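You operate a simulated robot arm through the tools that you are given. There is no shell and no other tool. Be economical: measure what you need, move in short steps, check, and stop when the job is done.

The job below is to be done with a simulated robot arm. You get a single attempt, and the scene is never put back.

TASK
Put two bands round the route R2 pack, at marks 1 and 3.
Fine: draw the slide tray out again and stand the pack on the green pad; hands clear of the slot before it cycles.

It is judged by the outcome, as a careful person would: the job done as asked, and still so three seconds after it is handed in. It fails if anything else is knocked over, pushed out of place, dropped, spilled or broken.

THE ROBOT
A 7-joint arm with a two-finger parallel gripper, fixed in place. Base frame: the origin is at the foot of the arm, x ahead of it, y to its left, z up. Units: m, degrees, N and s.
Its first joint turns from -66.0 to 66.0 degrees. Payload 2.4 kg.
Tool frame: the origin (TCP) lies between the finger pads and is the grasp point; the fingertips stand 0.03 m ahead of it; z points along the fingers, y is the line along which they close. The gripper opens to 0.094 m. The fingers are 0.028 m wide and 0.01 m thick; the gripper's body (0.05 by 0.096 m) begins 0.055 m behind the TCP.
Orientation is told as [roll, pitch, yaw] about the base's x, y, z axes, in that order, counted from this pose: with the fingers straight down and closing along the base's y, the tool's x points along the base's -x, its y along +y and its z along -z.

THE INTERFACE
- The arm moves only by the tool play_rows. Its argument "moves" is a list of rows, each a list of 7 numbers: the shift along the base's x, y, z in units of 250 mm (1.0 is 250 mm), then the turn, a rotation vector about the base's x, y, z in units of 90 degrees (1.0 is 90 degrees), then the gripper command, from -1 (shut) to 1 (fully open), values between in proportion. In form: [[x, y, z, ax, ay, az, grip], ...]. A call has 1 to 8 rows; each row is the pose to reach, as a shift and turn from the pose commanded when the call began. A call with a number of a shift or a turn outside -1 to 1 is refused whole. Rows are played at 5 a second. More than 0.05 m and 8.6 degrees between two rows, or a gripper value outside its range, and nothing of the call is played. A pose out of reach is approached as far as the arm can. The call stops where the force on the tool passes 50 N (or 10 N more than at its start, if that is more) or the arm is blocked; 0.2 s more then pass. Each finger travels about 0.153 m/s and halts on what it meets, pressing with about 21 N; the grip force reading is that of the motor and also rises with nothing between the fingers. The clock runs only during rows and for 0.2 s after the last one: add rows that repeat a pose to give the fingers time. The reply holds the time, the measured pose of the TCP, the force on the tool along the base axes, the opening and the grip force, in the units named above and with some noise.
- Cameras (640 x 400 px; columns grow to the right, rows downward): "scene" is fixed at [0.0306, 0.4597, 1.459]; the picture's right is [-0.78, -0.62, 0.00], its down [-0.28, 0.35, -0.89] and it looks along [0.56, -0.70, -0.45] (base axes); focal length 351 px, centre (320, 200). "wrist" rides on the gripper at [0.076, 0.014, -0.103] in the tool frame; the picture's right is [-0.18, 0.98, 0.00], its down [-0.75, -0.14, -0.64] and it looks along [-0.63, -0.12, 0.77] (tool axes); focal length 243 px, centre (320, 200). There is no depth. A picture from a camera that has moved, and an enlarged one, comes with that camera's place and axes in the base frame and with its lens. The place of the scene camera against the robot may be out by one fixed shift of up to 0.012 m in any direction.
- grab_frame(camera): a new picture of that camera. It takes no simulated time.
- enlarge(camera, box): a new picture of the part [left, top, right, bottom] of that camera's present view, enlarged. It takes no simulated time.
- hand_in(): hands the job in; it is judged then, once.

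Go step by step. Nothing tells you positions but the pictures and the camera data: compare them with the known pose of the tool, close in by small moves and look again before you grip or let go. The budget is 120 turns and 68 pictures, counting those below and the enlarged ones. Unless the task says otherwise, let go and move clear before handing in, and close with one line.

The tools are called as a command line: name --pt "numbers of a row" for each row, then --argument value for the rest, lists and objects as JSON in quotes. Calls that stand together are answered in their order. play_rows: Moves the arm, as the interface text tells. Its arguments: {"type":"object","properties":{"moves":{"type":"array","items":{"type":"array","items":{"type":"number"}}}},"required":["moves"]} The other tools are called the same way: grab_frame (camera) takes a picture; enlarge (camera, box) takes an enlarged picture of a part of a camera's view; hand_in () hands the job in.

At the start:

```text
time: 0.0
tcp_pos: [0.3569, 0.1273, 1.2595]
tcp_rot: [0.1, 0.0, 0.0]
force: [-0.6, -0.6, 1.5]
gripper_width: 0.0937
gripper_force: 0.0
```

scene: 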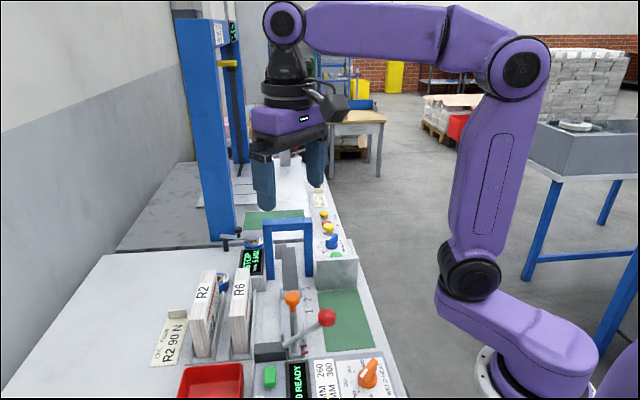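
wrist: 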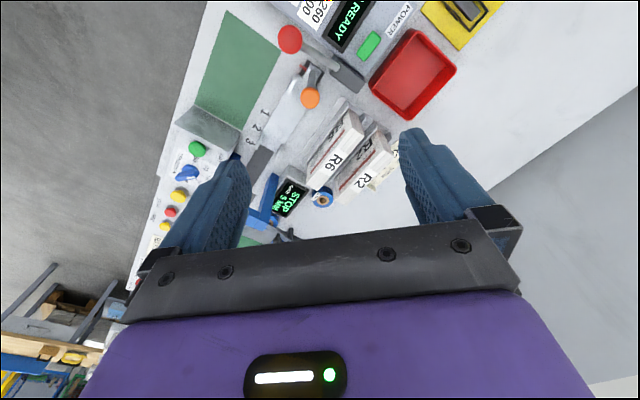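

The arm stands high above a strapping machine with a slide tray, packs R2 and R6, controls and cards. I'll look closer at the controls before moving.

enlarge --camera "scene" --box '[140, 220, 300, 400]'

enlarge --camera "scene" --box '[240, 280, 410, 400]'

enlarge --camera "scene" --box '[200, 160, 380, 300]'

enlarge --camera "wrist" --box '[140, 0, 300, 240]'

enlarge --camera "wrist" --box '[230, 0, 510, 220]'

```text
2.22 times, centred on (220, 310) of scene
camera zoom: at [0.0306, 0.4597, 1.459], right [-0.78, -0.62, 0.0], down [-0.28, 0.35, -0.89], along [0.56, -0.7, -0.45], focal length 781 px, centre (542, -44)
```

zoom: 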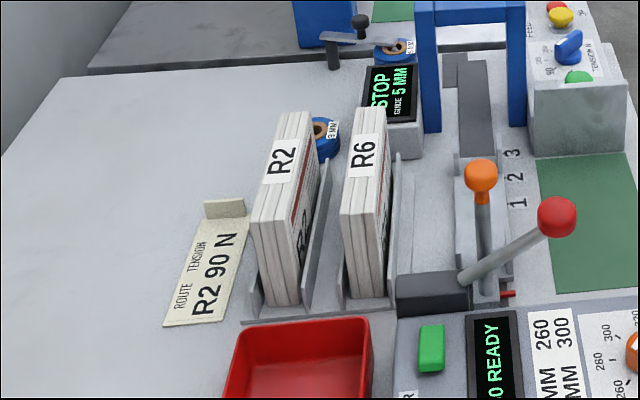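

```text
3.33 times, centred on (325, 340) of scene
camera zoom: at [0.0306, 0.4597, 1.459], right [-0.78, -0.62, 0.0], down [-0.28, 0.35, -0.89], along [0.56, -0.7, -0.45], focal length 1171 px, centre (303, -267)
```

zoom: 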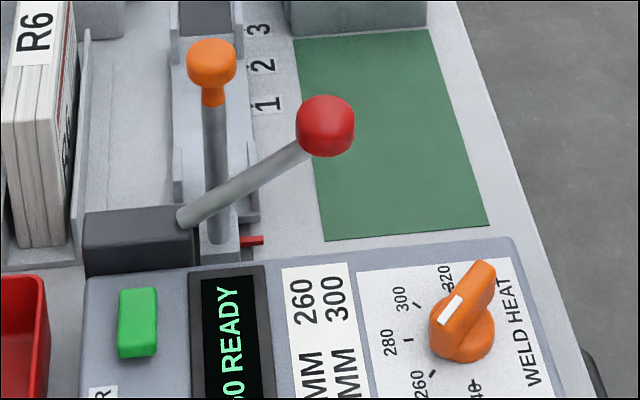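

```text
2.86 times, centred on (290, 230) of scene
camera zoom: at [0.0306, 0.4597, 1.459], right [-0.78, -0.62, 0.0], down [-0.28, 0.35, -0.89], along [0.56, -0.7, -0.45], focal length 1004 px, centre (406, 114)
```

zoom: 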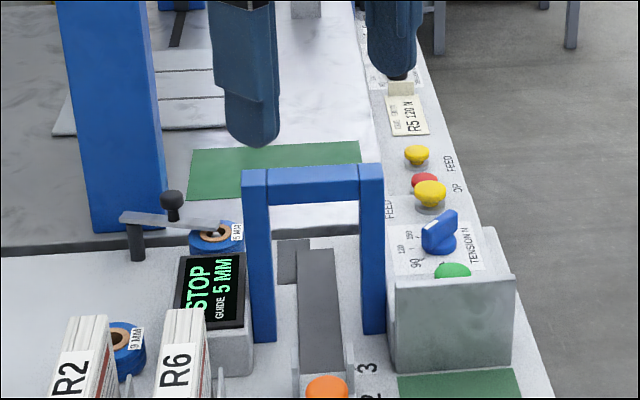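

```text
1.67 times, centred on (220, 120) of wrist
camera zoom: at [0.2813, 0.1425, 1.3614], right [0.18, 0.98, 0.0], down [0.75, -0.14, 0.64], along [0.63, -0.12, -0.77], focal length 404 px, centre (487, 333)
```

zoom: 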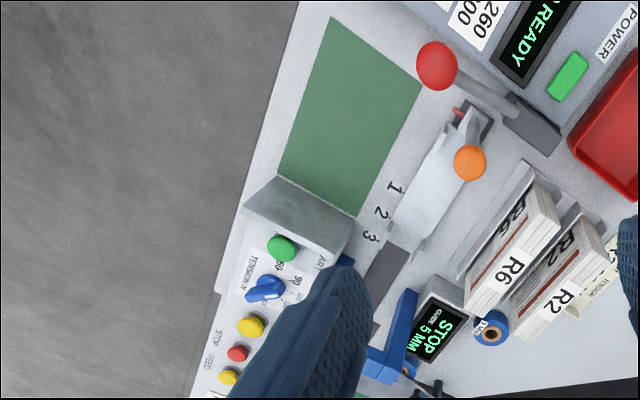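

```text
1.82 times, centred on (370, 110) of wrist
camera zoom: at [0.2813, 0.1425, 1.3614], right [0.18, 0.98, 0.0], down [0.75, -0.14, 0.64], along [0.63, -0.12, -0.77], focal length 441 px, centre (229, 364)
```

zoom: 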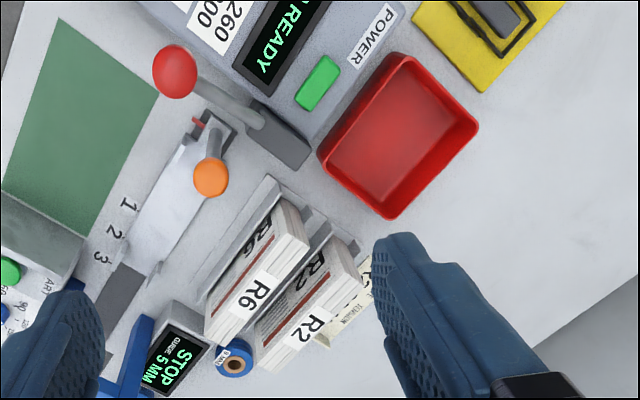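

The table seems to lie near z = 0.84 in the given frame by triangulation, with the weld-heat panel near (0.29, 0.10). I'll draw the arm back to read that panel from the wrist camera.

play_rows --pt "-0.15 0 0 0 0 0 1" --pt "-0.3 0 0 0 0 0 1" --pt "-0.45 0 0 0 0 0 1" --pt "-0.55 0 0 0 0 0 1" --pt "-0.55 0 0 0 0 0 1"

grab_frame --camera "wrist"

grab_frame --camera "scene"

```text
time: 1.2
tcp_pos: [0.2199, 0.1273, 1.257]
tcp_rot: [0.0, 0.0, 0.0]
force: [0.4, 0.0, 0.2]
gripper_width: 0.094
gripper_force: 0.1
```

```text
60 pictures are left
camera wrist: at [0.1434, 0.143, 1.3599], right [0.18, 0.98, 0.0], down [0.75, -0.14, 0.64], along [0.63, -0.12, -0.77], focal length 243 px, centre (320, 200)
```

wrist: 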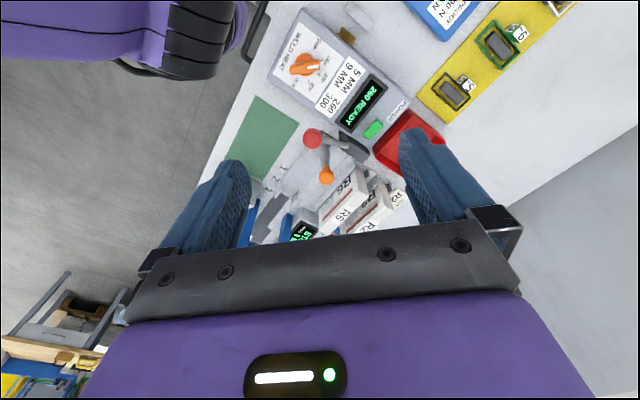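

```text
59 pictures are left
```

scene: 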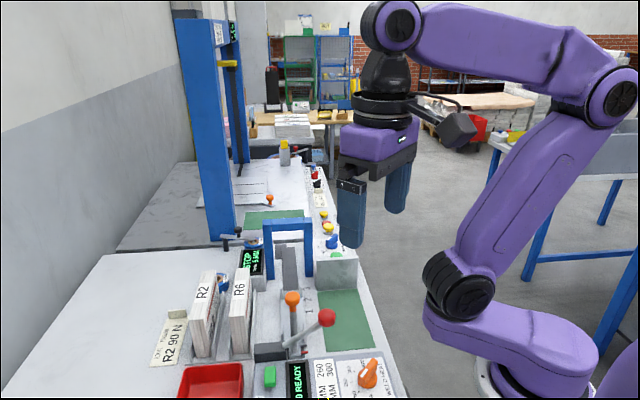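

I see a strap-width table (5 mm→260, 9 mm→300), a blue card and a yellow board with parts tagged 5 and 9. I'll read these closely.

enlarge --camera "wrist" --box '[260, 0, 420, 150]'

enlarge --camera "wrist" --box '[390, 0, 580, 120]'

enlarge --camera "scene" --box '[230, 200, 350, 290]'

```text
2.67 times, centred on (340, 75) of wrist
camera zoom: at [0.1434, 0.143, 1.3599], right [0.18, 0.98, 0.0], down [0.75, -0.14, 0.64], along [0.63, -0.12, -0.77], focal length 647 px, centre (267, 533)
```

zoom: 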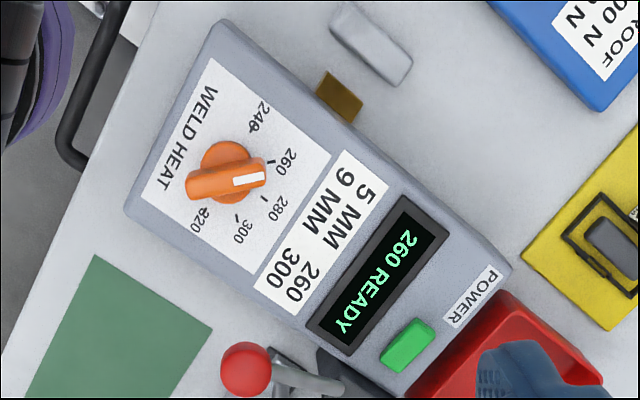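

```text
3.33 times, centred on (485, 60) of wrist
camera zoom: at [0.1434, 0.143, 1.3599], right [0.18, 0.98, 0.0], down [0.75, -0.14, 0.64], along [0.63, -0.12, -0.77], focal length 809 px, centre (-230, 667)
```

zoom: 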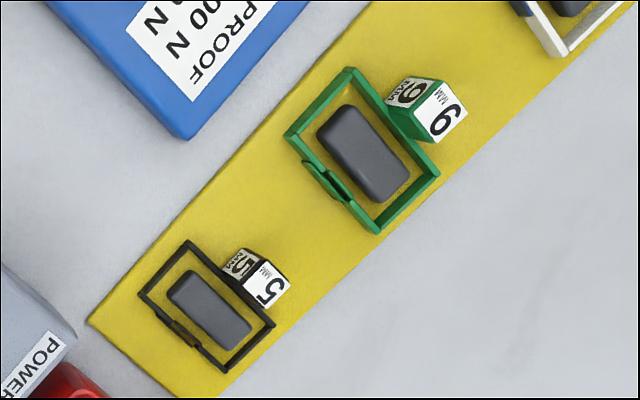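

```text
4.44 times, centred on (290, 245) of scene
camera zoom: at [0.0306, 0.4597, 1.459], right [-0.78, -0.62, 0.0], down [-0.28, 0.35, -0.89], along [0.56, -0.7, -0.45], focal length 1562 px, centre (453, 0)
```

zoom: 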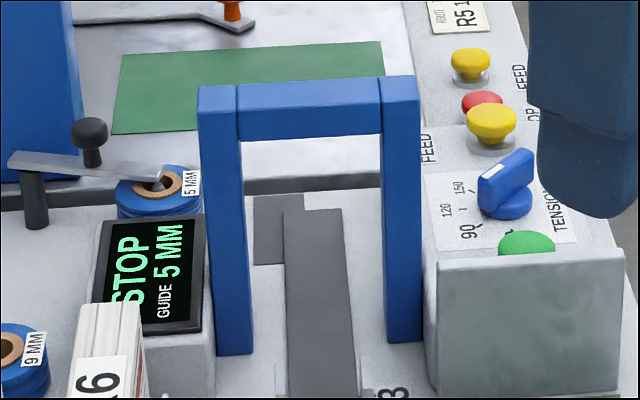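

The heat table is plain now; the blue card ("...PROOF ... N") and the rest of the yellow board are cut off. I'll tilt the camera back toward them.

play_rows --pt "0 0.05 0 0 0.09 0 1" --pt "0 0.1 0 0 0.18 0 1" --pt "0 0.15 0 0 0.27 0 1" --pt "0 0.2 0 0 0.36 0 1" --pt "0 0.2 0 0 0.36 0 1"

grab_frame --camera "wrist"

```text
time: 2.4
tcp_pos: [0.2202, 0.1778, 1.2602]
tcp_rot: [0.1, 32.5, 0.0]
force: [-0.5, -0.7, 0.5]
gripper_width: 0.0941
gripper_force: 0.2
```

```text
55 pictures are left
camera wrist: at [0.2104, 0.1926, 1.3863], right [0.16, 0.98, -0.1], down [0.98, -0.14, 0.14], along [0.12, -0.12, -0.99], focal length 243 px, centre (320, 200)
```

wrist: 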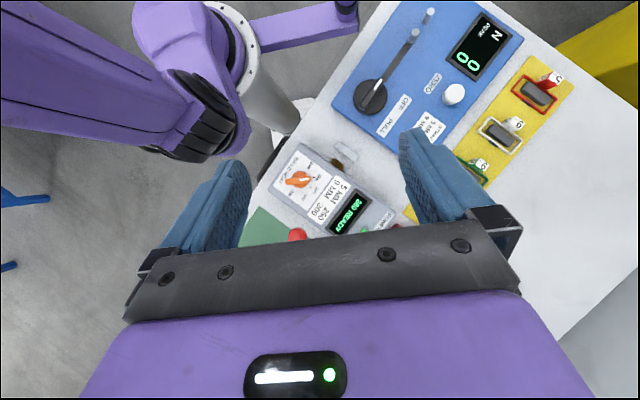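

enlarge --camera "wrist" --box '[330, 0, 530, 170]'

enlarge --camera "wrist" --box '[440, 40, 600, 200]'

```text
2.35 times, centred on (430, 85) of wrist
camera zoom: at [0.2104, 0.1926, 1.3863], right [0.16, 0.98, -0.1], down [0.98, -0.14, 0.14], along [0.12, -0.12, -0.99], focal length 571 px, centre (61, 471)
```

zoom: 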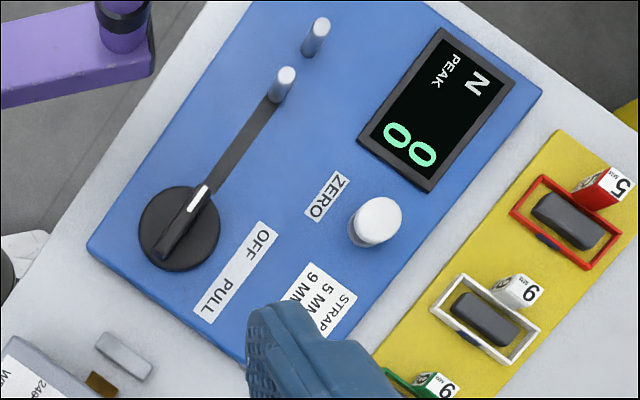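

```text
2.50 times, centred on (520, 120) of wrist
camera zoom: at [0.2104, 0.1926, 1.3863], right [0.16, 0.98, -0.1], down [0.98, -0.14, 0.14], along [0.12, -0.12, -0.99], focal length 606 px, centre (-180, 400)
```

zoom: 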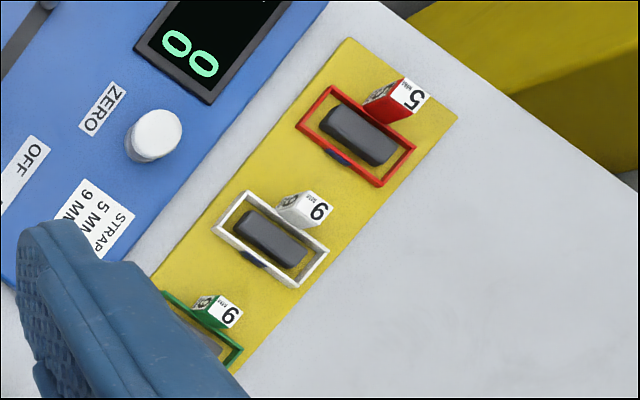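

The blue board is a pull tester with reference samples, not part of this job as asked. Next I want to read the strapper's buttons, tension dial and status, so I bring the camera over them.

play_rows --pt "0.08 -0.13 -0.05 0 -0.06 0 1" --pt "0.16 -0.26 -0.12 0 -0.12 0 1" --pt "0.24 -0.39 -0.18 0 -0.18 0 1" --pt "0.32 -0.52 -0.24 0 -0.24 0 1" --pt "0.4 -0.65 -0.3 0 -0.3 0 1" --pt "0.48 -0.78 -0.36 0 -0.36 0 1" --pt "0.54 -0.91 -0.42 0 -0.36 0 1" --pt "0.54 -0.91 -0.42 0 -0.36 0 1"

grab_frame --camera "wrist"

```text
time: 4.2
tcp_pos: [0.3555, -0.0516, 1.1556]
tcp_rot: [-0.1, 0.0, 0.0]
force: [-0.8, 0.3, -0.1]
gripper_width: 0.094
gripper_force: 0.1
```

```text
52 pictures are left
camera wrist: at [0.2801, -0.0356, 1.2573], right [0.18, 0.98, 0.0], down [0.75, -0.14, 0.64], along [0.63, -0.12, -0.77], focal length 243 px, centre (320, 200)
```

wrist: 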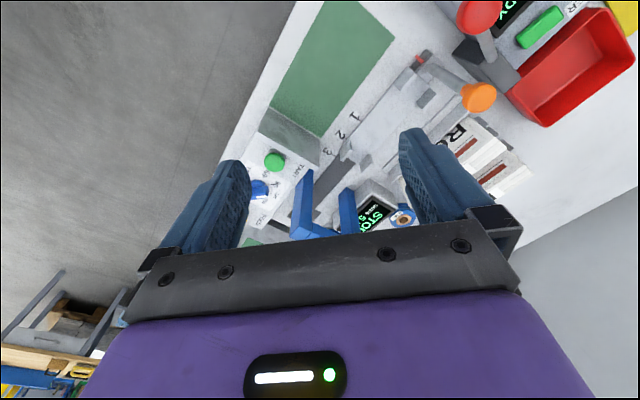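

The fingers hide the controls; I'll tilt the tool outward and shift right a little to see them over the top of the picture.

play_rows --pt "0.05 -0.1 0 0 -0.08 0 1" --pt "0.1 -0.2 0 0 -0.16 0 1" --pt "0.15 -0.3 0 0 -0.24 0 1" --pt "0.15 -0.36 0 0 -0.28 0 1" --pt "0.15 -0.36 0 0 -0.28 0 1"

grab_frame --camera "wrist"

```text
time: 5.4
tcp_pos: [0.3935, -0.139, 1.1557]
tcp_rot: [0.0, -25.3, 0.0]
force: [0.1, -0.1, -0.6]
gripper_width: 0.0939
gripper_force: 0.1
```

```text
51 pictures are left
camera wrist: at [0.2808, -0.1258, 1.2144], right [0.17, 0.98, 0.08], down [0.41, -0.14, 0.9], along [0.9, -0.12, -0.42], focal length 243 px, centre (320, 200)
```

wrist: 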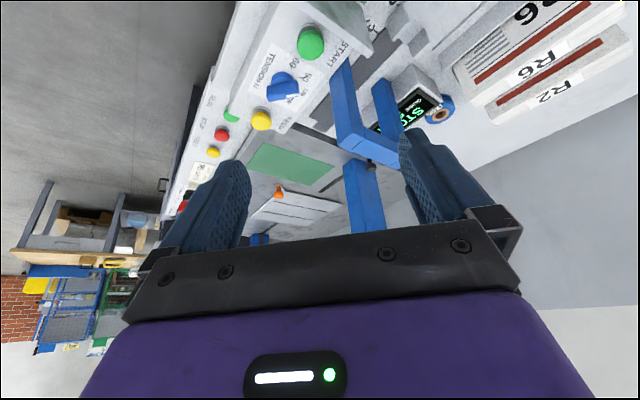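

enlarge --camera "wrist" --box '[190, 10, 370, 180]'

enlarge --camera "wrist" --box '[330, 0, 630, 180]'

```text
2.35 times, centred on (280, 95) of wrist
camera zoom: at [0.2808, -0.1258, 1.2144], right [0.17, 0.98, 0.08], down [0.41, -0.14, 0.9], along [0.9, -0.12, -0.42], focal length 571 px, centre (414, 447)
```

zoom: 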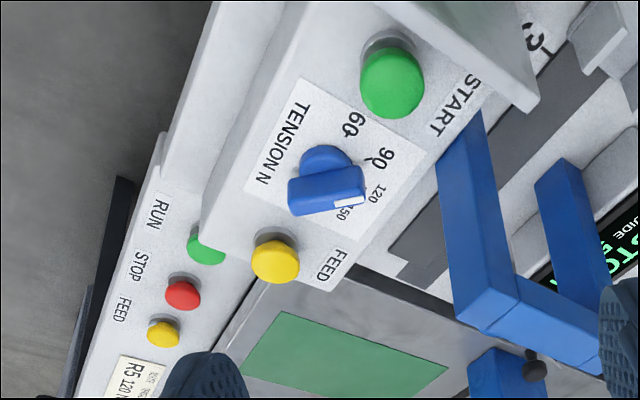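

```text
2.13 times, centred on (480, 90) of wrist
camera zoom: at [0.2808, -0.1258, 1.2144], right [0.17, 0.98, 0.08], down [0.41, -0.14, 0.9], along [0.9, -0.12, -0.42], focal length 518 px, centre (-21, 435)
```

zoom: 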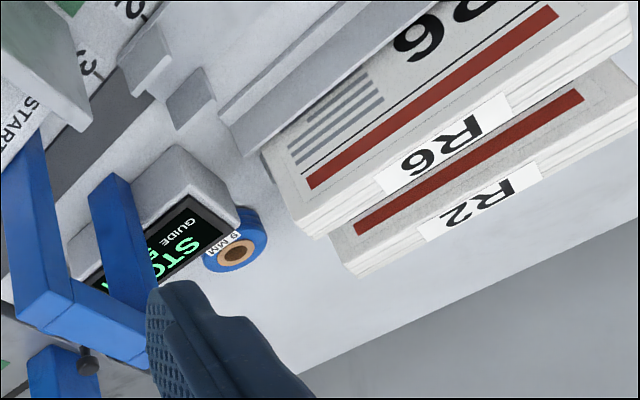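

The strapper has START, TENSION (60/90/120/150) and FEED; the RUN/STOP/FEED set belongs to the neighbouring line. I'll read the tension pointer, display and lever area with tight enlargements.

enlarge --camera "wrist" --box '[250, 50, 330, 140]'

enlarge --camera "scene" --box '[215, 225, 275, 285]'

enlarge --camera "scene" --box '[245, 280, 345, 370]'

```text
4.44 times, centred on (290, 95) of wrist
camera zoom: at [0.2808, -0.1258, 1.2144], right [0.17, 0.98, 0.08], down [0.41, -0.14, 0.9], along [0.9, -0.12, -0.42], focal length 1078 px, centre (453, 667)
```

zoom: 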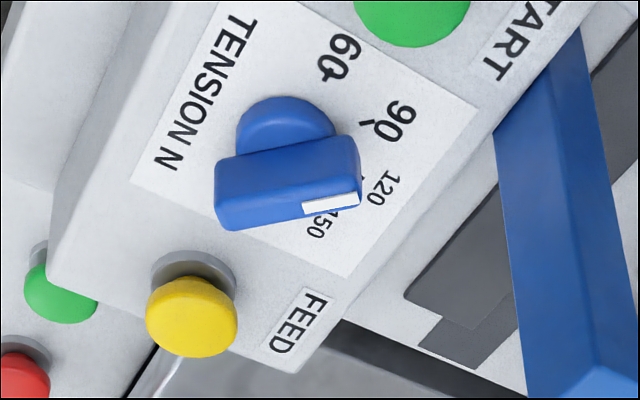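

```text
6.67 times, centred on (245, 255) of scene
camera zoom: at [0.0306, 0.4597, 1.459], right [-0.78, -0.62, 0.0], down [-0.28, 0.35, -0.89], along [0.56, -0.7, -0.45], focal length 2343 px, centre (820, -167)
```

zoom: 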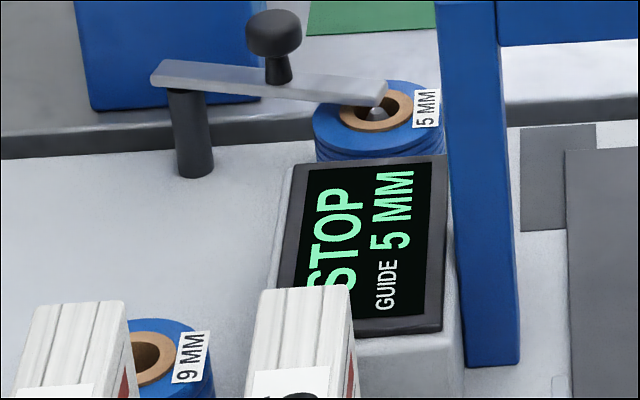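

```text
4.44 times, centred on (295, 325) of scene
camera zoom: at [0.0306, 0.4597, 1.459], right [-0.78, -0.62, 0.0], down [-0.28, 0.35, -0.89], along [0.56, -0.7, -0.45], focal length 1562 px, centre (431, -356)
```

zoom: 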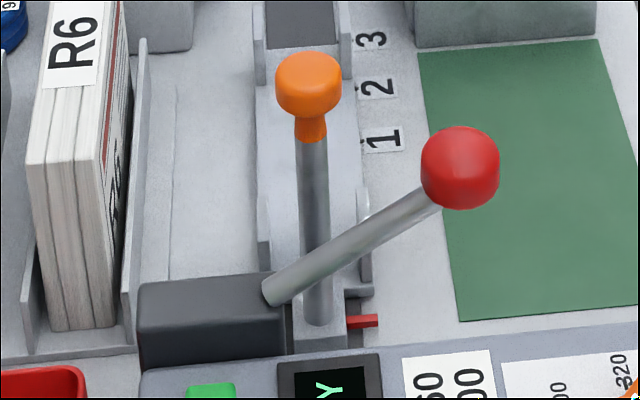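

Tension is set near 150 where the R2 card wants 90; guide, coil and weld heat agree on 5 mm. I'll bring the camera above the tray, squared to the machine, which runs inward along about (0.64, -0.77).

play_rows --pt "-0.02 0.14 0.02 0 0.07 0 1" --pt "-0.04 0.28 0.05 0 0.14 0 1" --pt "-0.06 0.42 0.1 0 0.21 0 1" --pt "-0.08 0.56 0.15 0 0.28 0 1" --pt "-0.1 0.7 0.15 0 0.28 0 1" --pt "-0.1 0.84 0.15 0 0.28 0 1" --pt "-0.1 0.95 0.15 0 0.28 0 1"

play_rows --pt "0 0 0 0 0 -0.09 1" --pt "0 0 0 0 0 -0.18 1" --pt "0 0 0 0 0 -0.27 1" --pt "0 0 0 0 0 -0.36 1" --pt "0 0 0 0 0 -0.45 1" --pt "0 0 0 0 0 -0.54 1" --pt "0 0 0 0 0 -0.567 1" --pt "0 0 0 0 0 -0.567 1"

grab_frame --camera "wrist"

```text
time: 7.0
tcp_pos: [0.3668, 0.0954, 1.1915]
tcp_rot: [0.0, 0.1, -0.1]
force: [0.4, -0.1, 0.5]
gripper_width: 0.0942
gripper_force: 0.1
```

```text
time: 8.8
tcp_pos: [0.3674, 0.0968, 1.1914]
tcp_rot: [-0.1, 0.1, -51.1]
force: [0.4, 0.1, 0.8]
gripper_width: 0.0938
gripper_force: 0.0
```

```text
45 pictures are left
camera wrist: at [0.3304, 0.1659, 1.293], right [0.88, 0.47, 0.0], down [0.36, -0.68, 0.64], along [0.3, -0.57, -0.77], focal length 243 px, centre (320, 200)
```

wrist: 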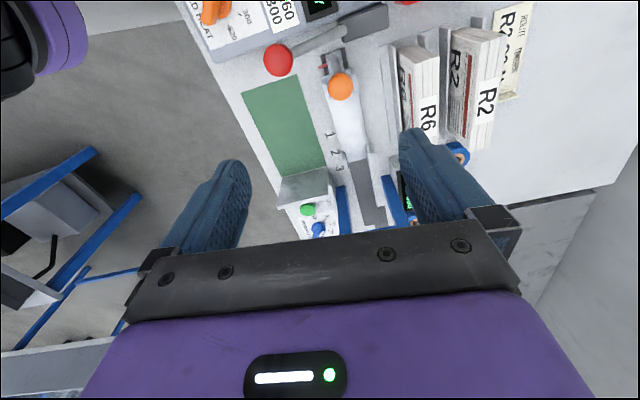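

The tray, pad and packs are in view; the machine's axis is near -47°. I'll enlarge the tray/lever and the packs.

enlarge --camera "wrist" --box '[255, 0, 415, 110]'

enlarge --camera "wrist" --box '[300, 70, 430, 240]'

enlarge --camera "wrist" --box '[370, 0, 540, 160]'

```text
3.64 times, centred on (335, 55) of wrist
camera zoom: at [0.3304, 0.1659, 1.293], right [0.88, 0.47, 0.0], down [0.36, -0.68, 0.64], along [0.3, -0.57, -0.77], focal length 882 px, centre (266, 727)
```

zoom: 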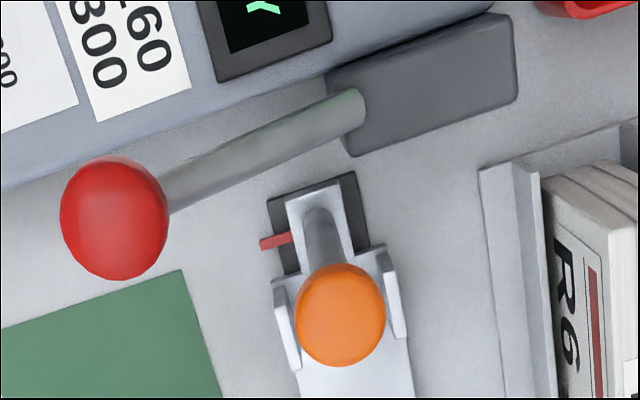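

```text
2.35 times, centred on (365, 155) of wrist
camera zoom: at [0.3304, 0.1659, 1.293], right [0.88, 0.47, 0.0], down [0.36, -0.68, 0.64], along [0.3, -0.57, -0.77], focal length 571 px, centre (214, 306)
```

zoom: 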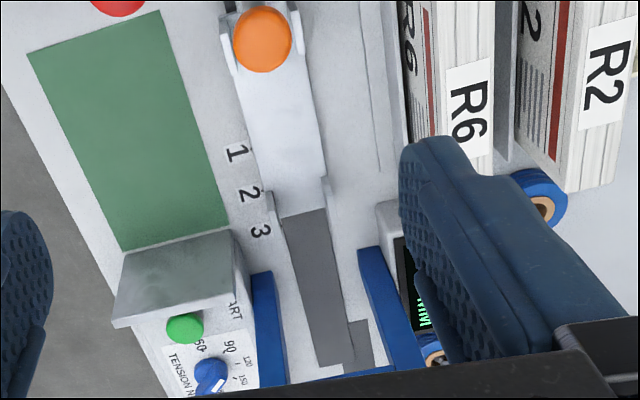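

```text
2.50 times, centred on (455, 80) of wrist
camera zoom: at [0.3304, 0.1659, 1.293], right [0.88, 0.47, 0.0], down [0.36, -0.68, 0.64], along [0.3, -0.57, -0.77], focal length 606 px, centre (-18, 500)
```

zoom: 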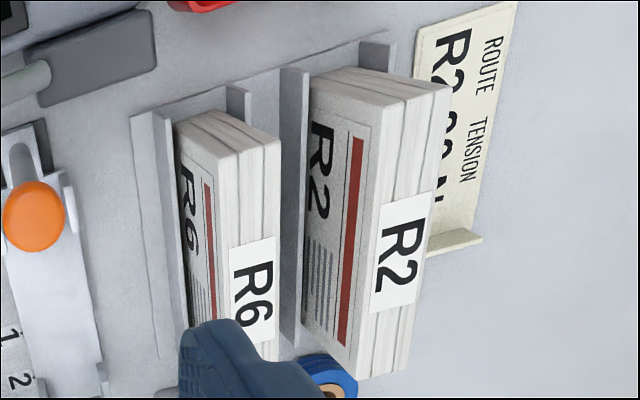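

Tray, lever and packs are clear. I'll move out toward R2 at a safe height to test reach and view the pack from closer.

play_rows --pt "0.12 0.08 0 0 0 0.015 0.4" --pt "0.24 0.16 0 0 0 0.03 0.4" --pt "0.36 0.26 0 0 0 0.045 0.4" --pt "0.46 0.36 0 0 0 0.045 0.4" --pt "0.56 0.46 0 0 0 0.045 0.4" --pt "0.56 0.46 0 0 0 0.045 0.4"

grab_frame --camera "wrist"

grab_frame --camera "scene"

```text
time: 10.2
tcp_pos: [0.5097, 0.2123, 1.1915]
tcp_rot: [0.0, 0.0, -47.0]
force: [1.0, -0.8, 0.4]
gripper_width: 0.0658
gripper_force: 0.0
```

```text
41 pictures are left
camera wrist: at [0.4674, 0.2787, 1.2933], right [0.84, 0.54, 0.0], down [0.41, -0.65, 0.64], along [0.34, -0.54, -0.77], focal length 243 px, centre (320, 200)
```

wrist: 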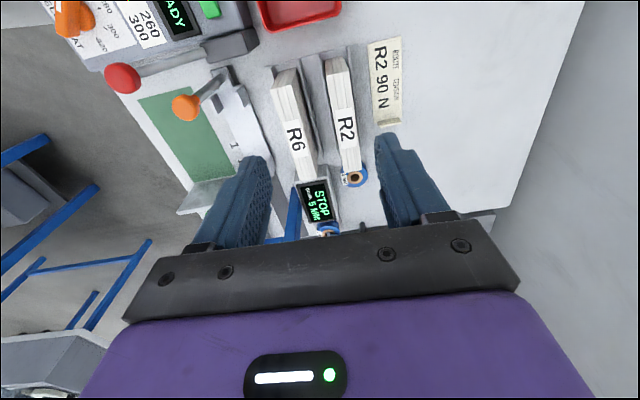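

```text
40 pictures are left
```

scene: 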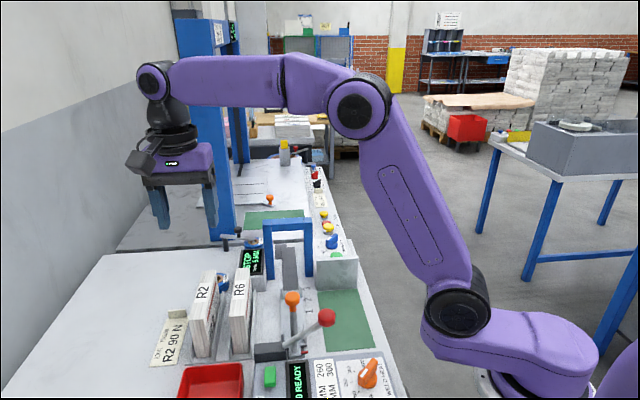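

Reach is fine here. I'll measure R2 with an enlargement from this spot.

enlarge --camera "wrist" --box '[260, 40, 410, 190]'

```text
2.67 times, centred on (335, 115) of wrist
camera zoom: at [0.4674, 0.2787, 1.2933], right [0.84, 0.54, 0.0], down [0.41, -0.65, 0.64], along [0.34, -0.54, -0.77], focal length 647 px, centre (280, 427)
```

zoom: 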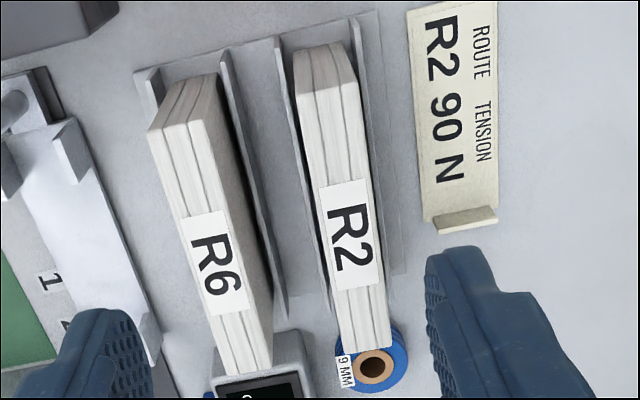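

R2 measures about 0.148 × 0.03 × 0.104 m, centred near (0.575, 0.178), top at z 0.96; the tray runs at about -45°, and the arch centre matches mark 2. First comes the tension dial near (0.519, -0.197), so I go above it for a close look.

play_rows --pt "0 -0.16 0 0 0 0 0.4" --pt "0 -0.32 0 0 0 0 0.4" --pt "-0.05 -0.48 0 0 0 0 0.4" --pt "-0.05 -0.64 0 0 0 0 0.4" --pt "-0.05 -0.8 0 0 0 0 0.4" --pt "-0.05 -0.96 0 0 0 0 0.4"

play_rows --pt "0.02 -0.15 0 0 0 0.01 0.4" --pt "0.05 -0.3 0 0 0 0.02 0.4" --pt "0.08 -0.45 0 0 0 0.02 0.4" --pt "0.1 -0.6 0 0 0 0.02 0.4" --pt "0.1 -0.67 -0.15 0 0 0.02 0.4" --pt "0.1 -0.67 -0.3 0 0 0.02 0.4" --pt "0.1 -0.67 -0.4 0 0 0.02 0.4" --pt "0.1 -0.67 -0.4 0 0 0.02 0.4"

grab_frame --camera "wrist"

```text
time: 11.6
tcp_pos: [0.4953, -0.0289, 1.1894]
tcp_rot: [0.1, 0.1, -47.0]
force: [0.2, -0.6, -0.8]
gripper_width: 0.0659
gripper_force: 0.0
```

```text
time: 13.4
tcp_pos: [0.5201, -0.1949, 1.0923]
tcp_rot: [0.0, -0.1, -45.2]
force: [0.0, 0.1, 0.0]
gripper_width: 0.0657
gripper_force: 0.1
```

```text
38 pictures are left
camera wrist: at [0.4764, -0.1296, 1.1934], right [0.83, 0.56, 0.0], down [0.43, -0.63, 0.64], along [0.36, -0.53, -0.77], focal length 243 px, centre (320, 200)
```

wrist: 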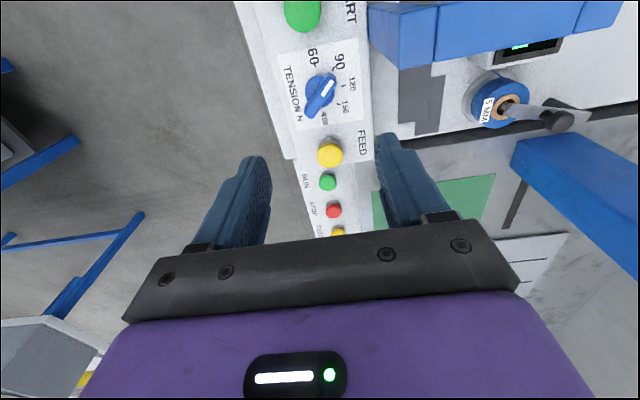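

enlarge --camera "wrist" --box '[270, 30, 370, 140]'

```text
3.64 times, centred on (320, 85) of wrist
camera zoom: at [0.4764, -0.1296, 1.1934], right [0.83, 0.56, 0.0], down [0.43, -0.63, 0.64], along [0.36, -0.53, -0.77], focal length 882 px, centre (320, 618)
```

zoom: 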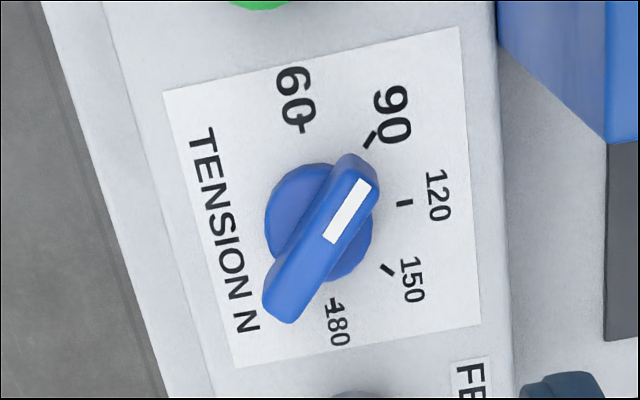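

The dial ticks sit at 45° steps and the pointer lies on 90 already, as R2 requires, so tension, heat and guide are all set. Next I go above the R2 pack to pick it up.

play_rows --pt "0 0 0.18 0 0 0 0.15" --pt "0 0.1 0.34 0 0 0 0.15" --pt "0 0.27 0.4 0 0 0 0.15" --pt "0 0.45 0.4 0 0 0 0.15" --pt "0 0.63 0.4 0 0 0 0.15" --pt "0.05 0.81 0.4 0 0 0 0.15" --pt "0.1 0.98 0.4 0 0 0 0.15"

play_rows --pt "0.03 0.17 0 0 0 0 0.15" --pt "0.06 0.34 0 0 0 0 0.15" --pt "0.12 0.52 0 0 0 0 0.15" --pt "0.12 0.52 -0.18 0 0 0 0.15" --pt "0.12 0.52 -0.36 0 0 0 0.15" --pt "0.12 0.52 -0.48 0 0 0 0.15" --pt "0.12 0.52 -0.48 0 0 0 0.15"

grab_frame --camera "wrist"

enlarge --camera "scene" --box '[130, 170, 290, 370]'

```text
time: 15.0
tcp_pos: [0.5445, 0.0496, 1.191]
tcp_rot: [-0.1, 0.0, -45.2]
force: [-0.5, 0.6, -0.3]
gripper_width: 0.054
gripper_force: 0.0
```

```text
time: 16.6
tcp_pos: [0.5759, 0.1804, 1.0739]
tcp_rot: [0.0, 0.0, -45.1]
force: [0.7, 0.0, 0.1]
gripper_width: 0.0542
gripper_force: 0.1
```

```text
36 pictures are left
camera wrist: at [0.5326, 0.2461, 1.1749], right [0.83, 0.56, 0.0], down [0.43, -0.63, 0.64], along [0.36, -0.53, -0.77], focal length 243 px, centre (320, 200)
```

wrist: 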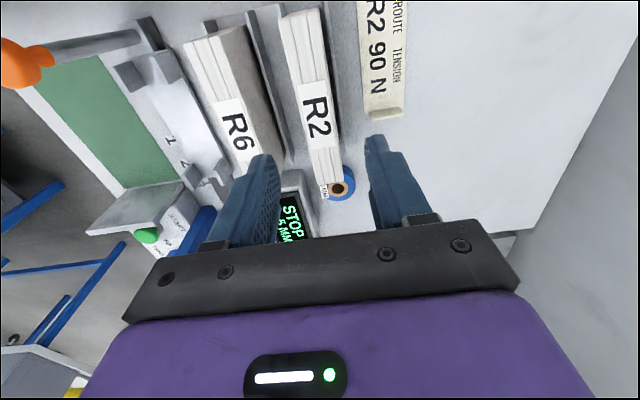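

```text
2.00 times, centred on (210, 270) of scene
camera zoom: at [0.0306, 0.4597, 1.459], right [-0.78, -0.62, 0.0], down [-0.28, 0.35, -0.89], along [0.56, -0.7, -0.45], focal length 703 px, centre (540, 60)
```

zoom: 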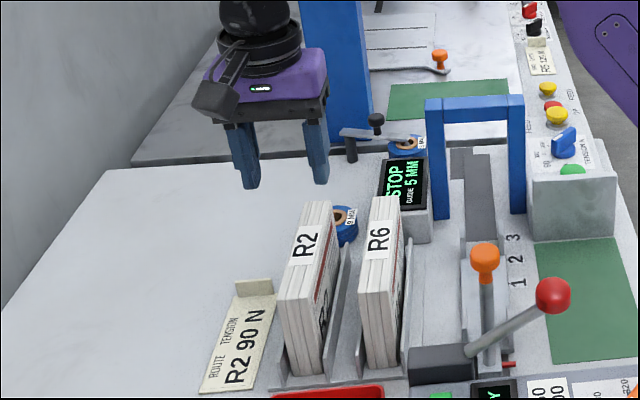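

The gripper is centred over R2, aligned within a degree or so. I descend with the fingers straddling the pack.

play_rows --pt "0 -0.005 -0.18 0 0 -0.013 0.15" --pt "0 -0.005 -0.34 0 0 -0.013 0.15" --pt "0 -0.005 -0.45 0 0 -0.013 0.15" --pt "0 -0.005 -0.54 0 0 -0.013 0.15" --pt "0 -0.005 -0.54 0 0 -0.013 0.15"

grab_frame --camera "wrist"

enlarge --camera "scene" --box '[150, 200, 290, 370]'

```text
time: 17.8
tcp_pos: [0.5767, 0.1791, 0.9377]
tcp_rot: [0.1, 0.0, -46.4]
force: [0.0, 0.6, 0.0]
gripper_width: 0.0541
gripper_force: 0.0
```

```text
34 pictures are left
camera wrist: at [0.5341, 0.2444, 1.0399], right [0.84, 0.55, 0.0], down [0.42, -0.64, 0.64], along [0.35, -0.54, -0.77], focal length 243 px, centre (320, 200)
```

wrist: 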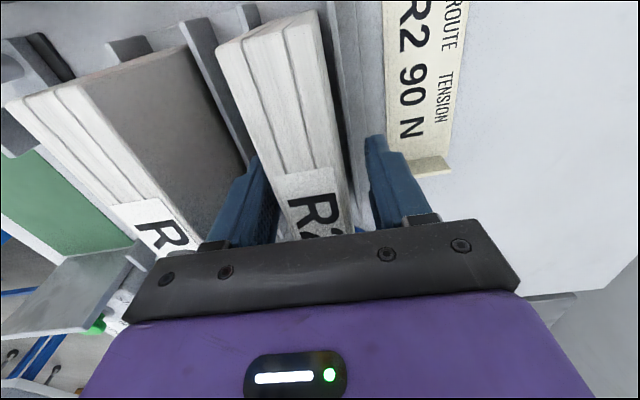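

```text
2.35 times, centred on (220, 285) of scene
camera zoom: at [0.0306, 0.4597, 1.459], right [-0.78, -0.62, 0.0], down [-0.28, 0.35, -0.89], along [0.56, -0.7, -0.45], focal length 827 px, centre (555, 0)
```

zoom: 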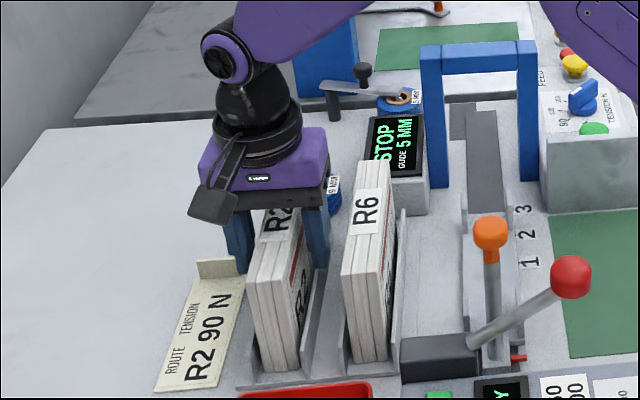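

The fingers straddle R2 cleanly. I close and lift a little.

play_rows --pt "0 0 0 0 0 0 -0.6" --pt "0 0 0 0 0 0 -1" --pt "0 0 0 0 0 0 -1" --pt "0 0 0.05 0 0 0 -1" --pt "0 0 0.15 0 0 0 -1" --pt "0 0 0.3 0 0 0 -1" --pt "0 0 0.48 0 0 0 -1" --pt "0 0 0.6 0 0 0 -1"

grab_frame --camera "scene"

```text
time: 19.6
tcp_pos: [0.5755, 0.1801, 1.0856]
tcp_rot: [0.0, 0.0, -46.3]
force: [-0.3, -1.0, -3.4]
gripper_width: 0.0344
gripper_force: 21.7
```

```text
32 pictures are left
```

scene: 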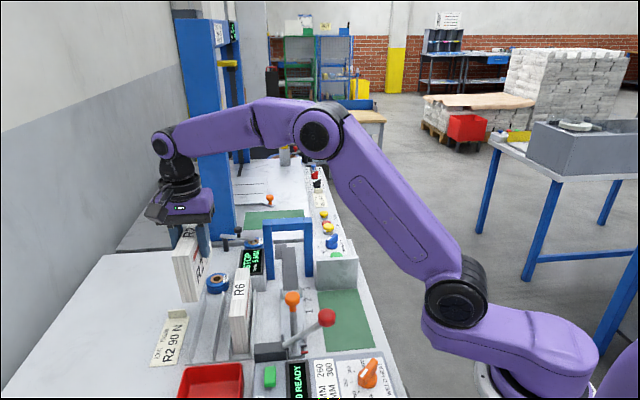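

R2 is held (about 0.035 m thick) and clear. I raise it a bit, carry it above R6 and stop above the tray centre near (0.452, 0.040).

play_rows --pt "0 0 0.16 0 0 0 -1" --pt "-0.1 -0.1 0.18 0 0 0 -1" --pt "-0.2 -0.22 0.18 0 0 0.005 -1" --pt "-0.3 -0.34 0.18 0 0 0.005 -1" --pt "-0.4 -0.46 0.18 0 0 0.005 -1" --pt "-0.494 -0.56 0.18 0 0 0.005 -1" --pt "-0.494 -0.56 0.18 0 0 0.005 -1"

grab_frame --camera "wrist"

enlarge --camera "scene" --box '[200, 200, 360, 370]'

```text
time: 21.2
tcp_pos: [0.4517, 0.039, 1.1317]
tcp_rot: [0.0, 0.0, -45.8]
force: [0.3, -0.5, -3.5]
gripper_width: 0.034
gripper_force: 21.3
```

```text
31 pictures are left
camera wrist: at [0.4089, 0.1039, 1.2328], right [0.83, 0.55, 0.0], down [0.42, -0.64, 0.64], along [0.35, -0.54, -0.77], focal length 243 px, centre (320, 200)
```

wrist: 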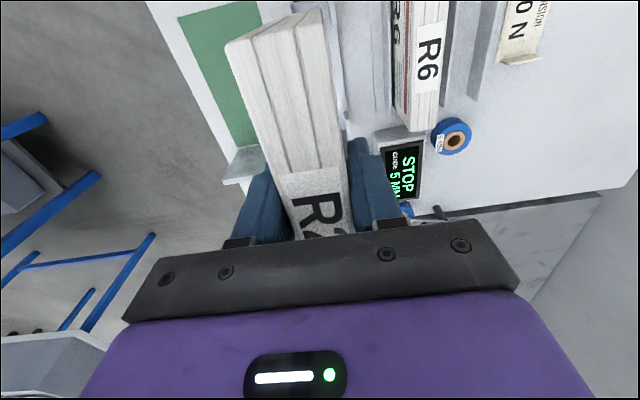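

```text
2.35 times, centred on (280, 285) of scene
camera zoom: at [0.0307, 0.4597, 1.459], right [-0.78, -0.62, 0.0], down [-0.28, 0.35, -0.89], along [0.56, -0.7, -0.45], focal length 827 px, centre (414, 0)
```

zoom: 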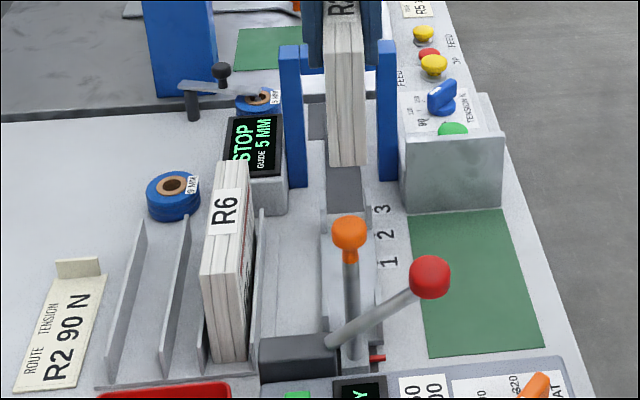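

The pack lines up laterally with the tray post in the scene view. I lower to just above the tray guides and check.

play_rows --pt "0 0 -0.15 0 0 0 -1" --pt "0 0 -0.3 0 0 0 -1" --pt "0 0 -0.45 0 0 0 -1" --pt "0 0 -0.58 0 0 0 -1" --pt "0 0 -0.58 0 0 0 -1"

enlarge --camera "scene" --box '[240, 240, 340, 370]'

grab_frame --camera "wrist"

```text
time: 22.4
tcp_pos: [0.45, 0.0398, 0.9863]
tcp_rot: [0.0, 0.0, -45.8]
force: [-0.6, 0.6, -3.0]
gripper_width: 0.0343
gripper_force: 20.9
```

```text
3.08 times, centred on (290, 305) of scene
camera zoom: at [0.0307, 0.4597, 1.459], right [-0.78, -0.62, 0.0], down [-0.28, 0.35, -0.89], along [0.56, -0.7, -0.45], focal length 1081 px, centre (412, -123)
```

zoom: 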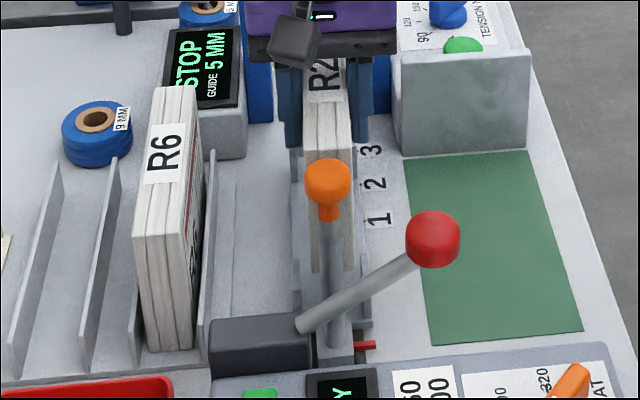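

```text
28 pictures are left
camera wrist: at [0.4088, 0.1052, 1.0881], right [0.83, 0.55, 0.0], down [0.42, -0.64, 0.64], along [0.35, -0.54, -0.77], focal length 243 px, centre (320, 200)
```

wrist: 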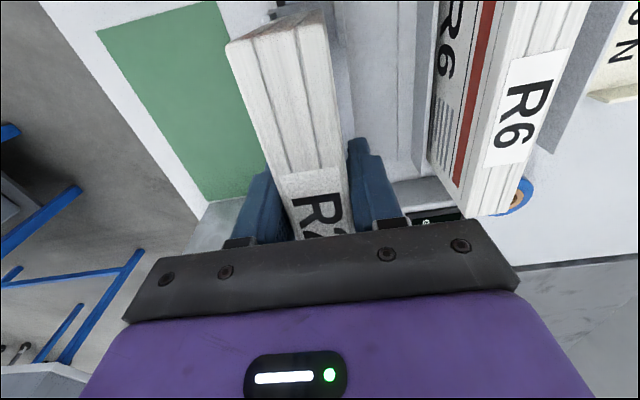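

The pack sits centred between the guides. I lower it gently until it rests.

play_rows --pt "0 0 -0.04 0 0 0 -1" --pt "0 0 -0.08 0 0 0 -1" --pt "0 0 -0.11 0 0 0 -1" --pt "0 0 -0.13 0 0 0 -1" --pt "0 0 -0.14 0 0 0 -1"

```text
time: 23.6
tcp_pos: [0.4516, 0.0394, 0.9519]
tcp_rot: [-0.1, 0.1, -45.9]
force: [-0.6, -0.1, -3.3]
gripper_width: 0.0344
gripper_force: 21.1
```

play_rows --pt "0 0 -0.01 0 0 0 -1" --pt "0 0 -0.02 0 0 0 -1" --pt "0 0 -0.03 0 0 0 -1" --pt "0 0 -0.04 0 0 0 -1" --pt "0 0 -0.05 0 0 0 -1"

enlarge --camera "scene" --box '[240, 240, 340, 370]'

```text
time: 24.8
tcp_pos: [0.4531, 0.0391, 0.9424]
tcp_rot: [0.1, -0.1, -45.8]
force: [-3.5, -1.2, 23.3]
gripper_width: 0.0346
gripper_force: 21.2
```

```text
3.08 times, centred on (290, 305) of scene
camera zoom: at [0.0302, 0.4596, 1.459], right [-0.78, -0.62, 0.0], down [-0.28, 0.35, -0.89], along [0.56, -0.7, -0.45], focal length 1081 px, centre (412, -123)
```

zoom: 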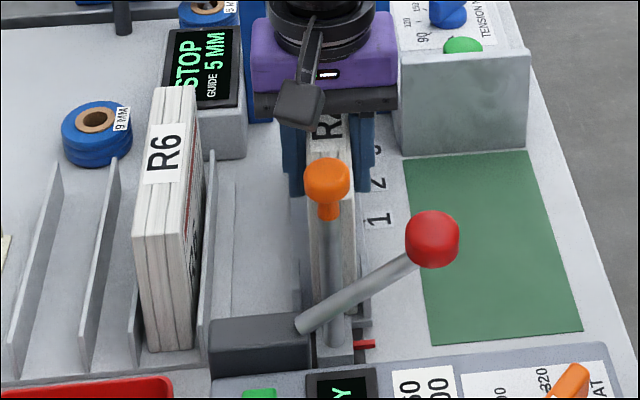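

The pack rests on the tray floor. I ease off, open modestly and rise straight up.

play_rows --pt "0 0 0.012 0 0 0 -1" --pt "0 0 0.012 0 0 0 0.1" --pt "0 0 0.012 0 0 0 0.1" --pt "0 0 0.1 0 0 0 0.1" --pt "0 0 0.28 0 0 0 0.1" --pt "0 0 0.46 0 0 0 0.1" --pt "0 0 0.64 0 0 0 0.1" --pt "0 0 0.72 0 0 0 0.1"

grab_frame --camera "wrist"

enlarge --camera "scene" --box '[230, 220, 350, 370]'

```text
time: 26.6
tcp_pos: [0.4502, 0.0397, 1.1186]
tcp_rot: [0.1, 0.0, -46.0]
force: [0.6, -0.3, 0.3]
gripper_width: 0.0516
gripper_force: 0.0
```

```text
26 pictures are left
camera wrist: at [0.4077, 0.1044, 1.2212], right [0.83, 0.55, 0.0], down [0.42, -0.64, 0.64], along [0.35, -0.54, -0.77], focal length 243 px, centre (320, 200)
```

wrist: 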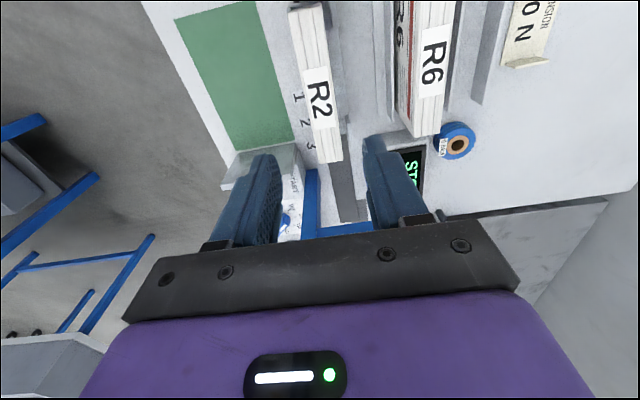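

```text
2.67 times, centred on (290, 295) of scene
camera zoom: at [0.0306, 0.4597, 1.459], right [-0.78, -0.62, 0.0], down [-0.28, 0.35, -0.89], along [0.56, -0.7, -0.45], focal length 937 px, centre (400, -53)
```

zoom: 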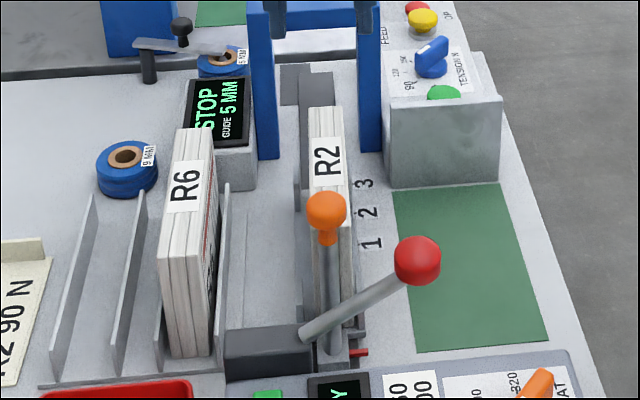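

R2 stands in the tray. Now I move over the orange knob at about (0.387, 0.107, 1.0) and come down on it.

play_rows --pt "-0.12 0.13 0 0 0 0 0.2" --pt "-0.252 0.268 0 0 0 0 0.2" --pt "-0.252 0.268 -0.15 0 0 0 0.2" --pt "-0.252 0.268 -0.22 0 0 0 0.2" --pt "-0.252 0.268 -0.22 0 0 0 0.2"

enlarge --camera "scene" --box '[230, 200, 350, 350]'

grab_frame --camera "wrist"

```text
time: 27.8
tcp_pos: [0.3866, 0.1081, 1.0627]
tcp_rot: [0.0, -0.1, -45.9]
force: [0.3, -0.2, -0.6]
gripper_width: 0.0562
gripper_force: 0.0
```

```text
2.67 times, centred on (290, 275) of scene
camera zoom: at [0.0306, 0.4597, 1.459], right [-0.78, -0.62, 0.0], down [-0.28, 0.35, -0.89], along [0.56, -0.7, -0.45], focal length 937 px, centre (400, 0)
```

zoom: 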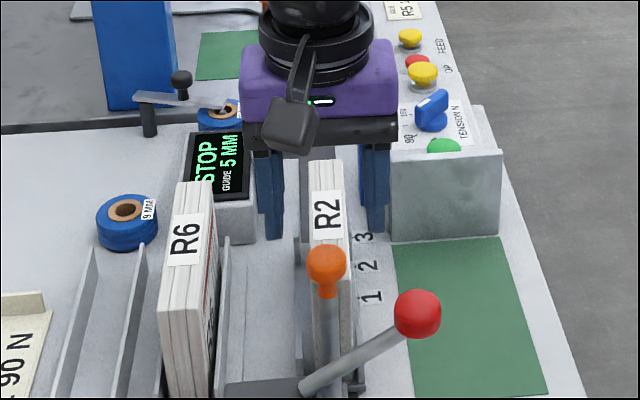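

```text
23 pictures are left
camera wrist: at [0.3436, 0.1732, 1.1649], right [0.83, 0.55, 0.0], down [0.42, -0.64, 0.64], along [0.35, -0.54, -0.77], focal length 243 px, centre (320, 200)
```

wrist: 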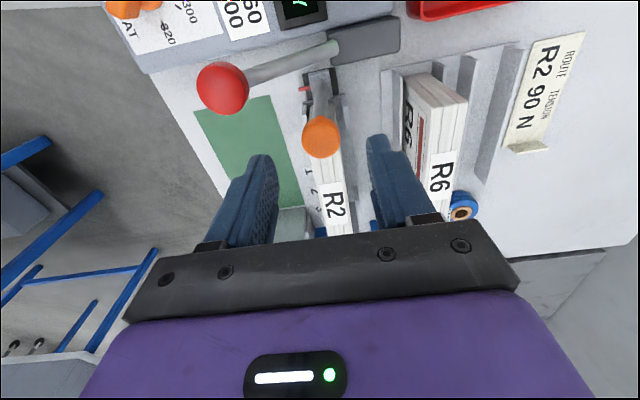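

The knob is exactly below. I lower onto it, grip, and push a first couple of centimetres inward to test that the tray slides freely.

play_rows --pt "0 -0.004 -0.12 0 0 0 0.2" --pt "0 -0.004 -0.24 0 0 0 0.2" --pt "0 -0.004 -0.24 0 0 0 -0.5" --pt "0 -0.004 -0.24 0 0 0 -0.5" --pt "0.014 -0.0184 -0.24 0 0 0 -0.5" --pt "0.028 -0.0328 -0.24 0 0 0 -0.5" --pt "0.056 -0.0616 -0.24 0 0 0 -0.5"

```text
time: 29.4
tcp_pos: [0.4031, 0.0911, 1.0042]
tcp_rot: [0.1, -0.1, -45.8]
force: [18.7, 19.5, -24.9]
gripper_width: 0.0272
gripper_force: 44.8
```

The tool moved about 0.02 m but shows a sideways load of about 27 N. I'll look before going on.

enlarge --camera "scene" --box '[230, 200, 350, 370]'

```text
2.35 times, centred on (290, 285) of scene
camera zoom: at [0.0315, 0.4604, 1.4588], right [-0.78, -0.62, 0.0], down [-0.28, 0.35, -0.89], along [0.56, -0.7, -0.45], focal length 827 px, centre (391, 0)
```

zoom: 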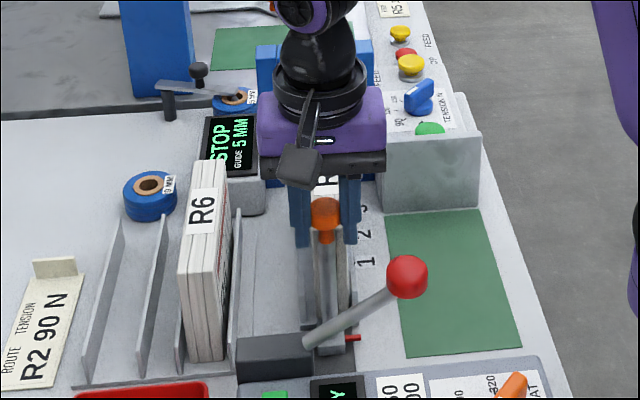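

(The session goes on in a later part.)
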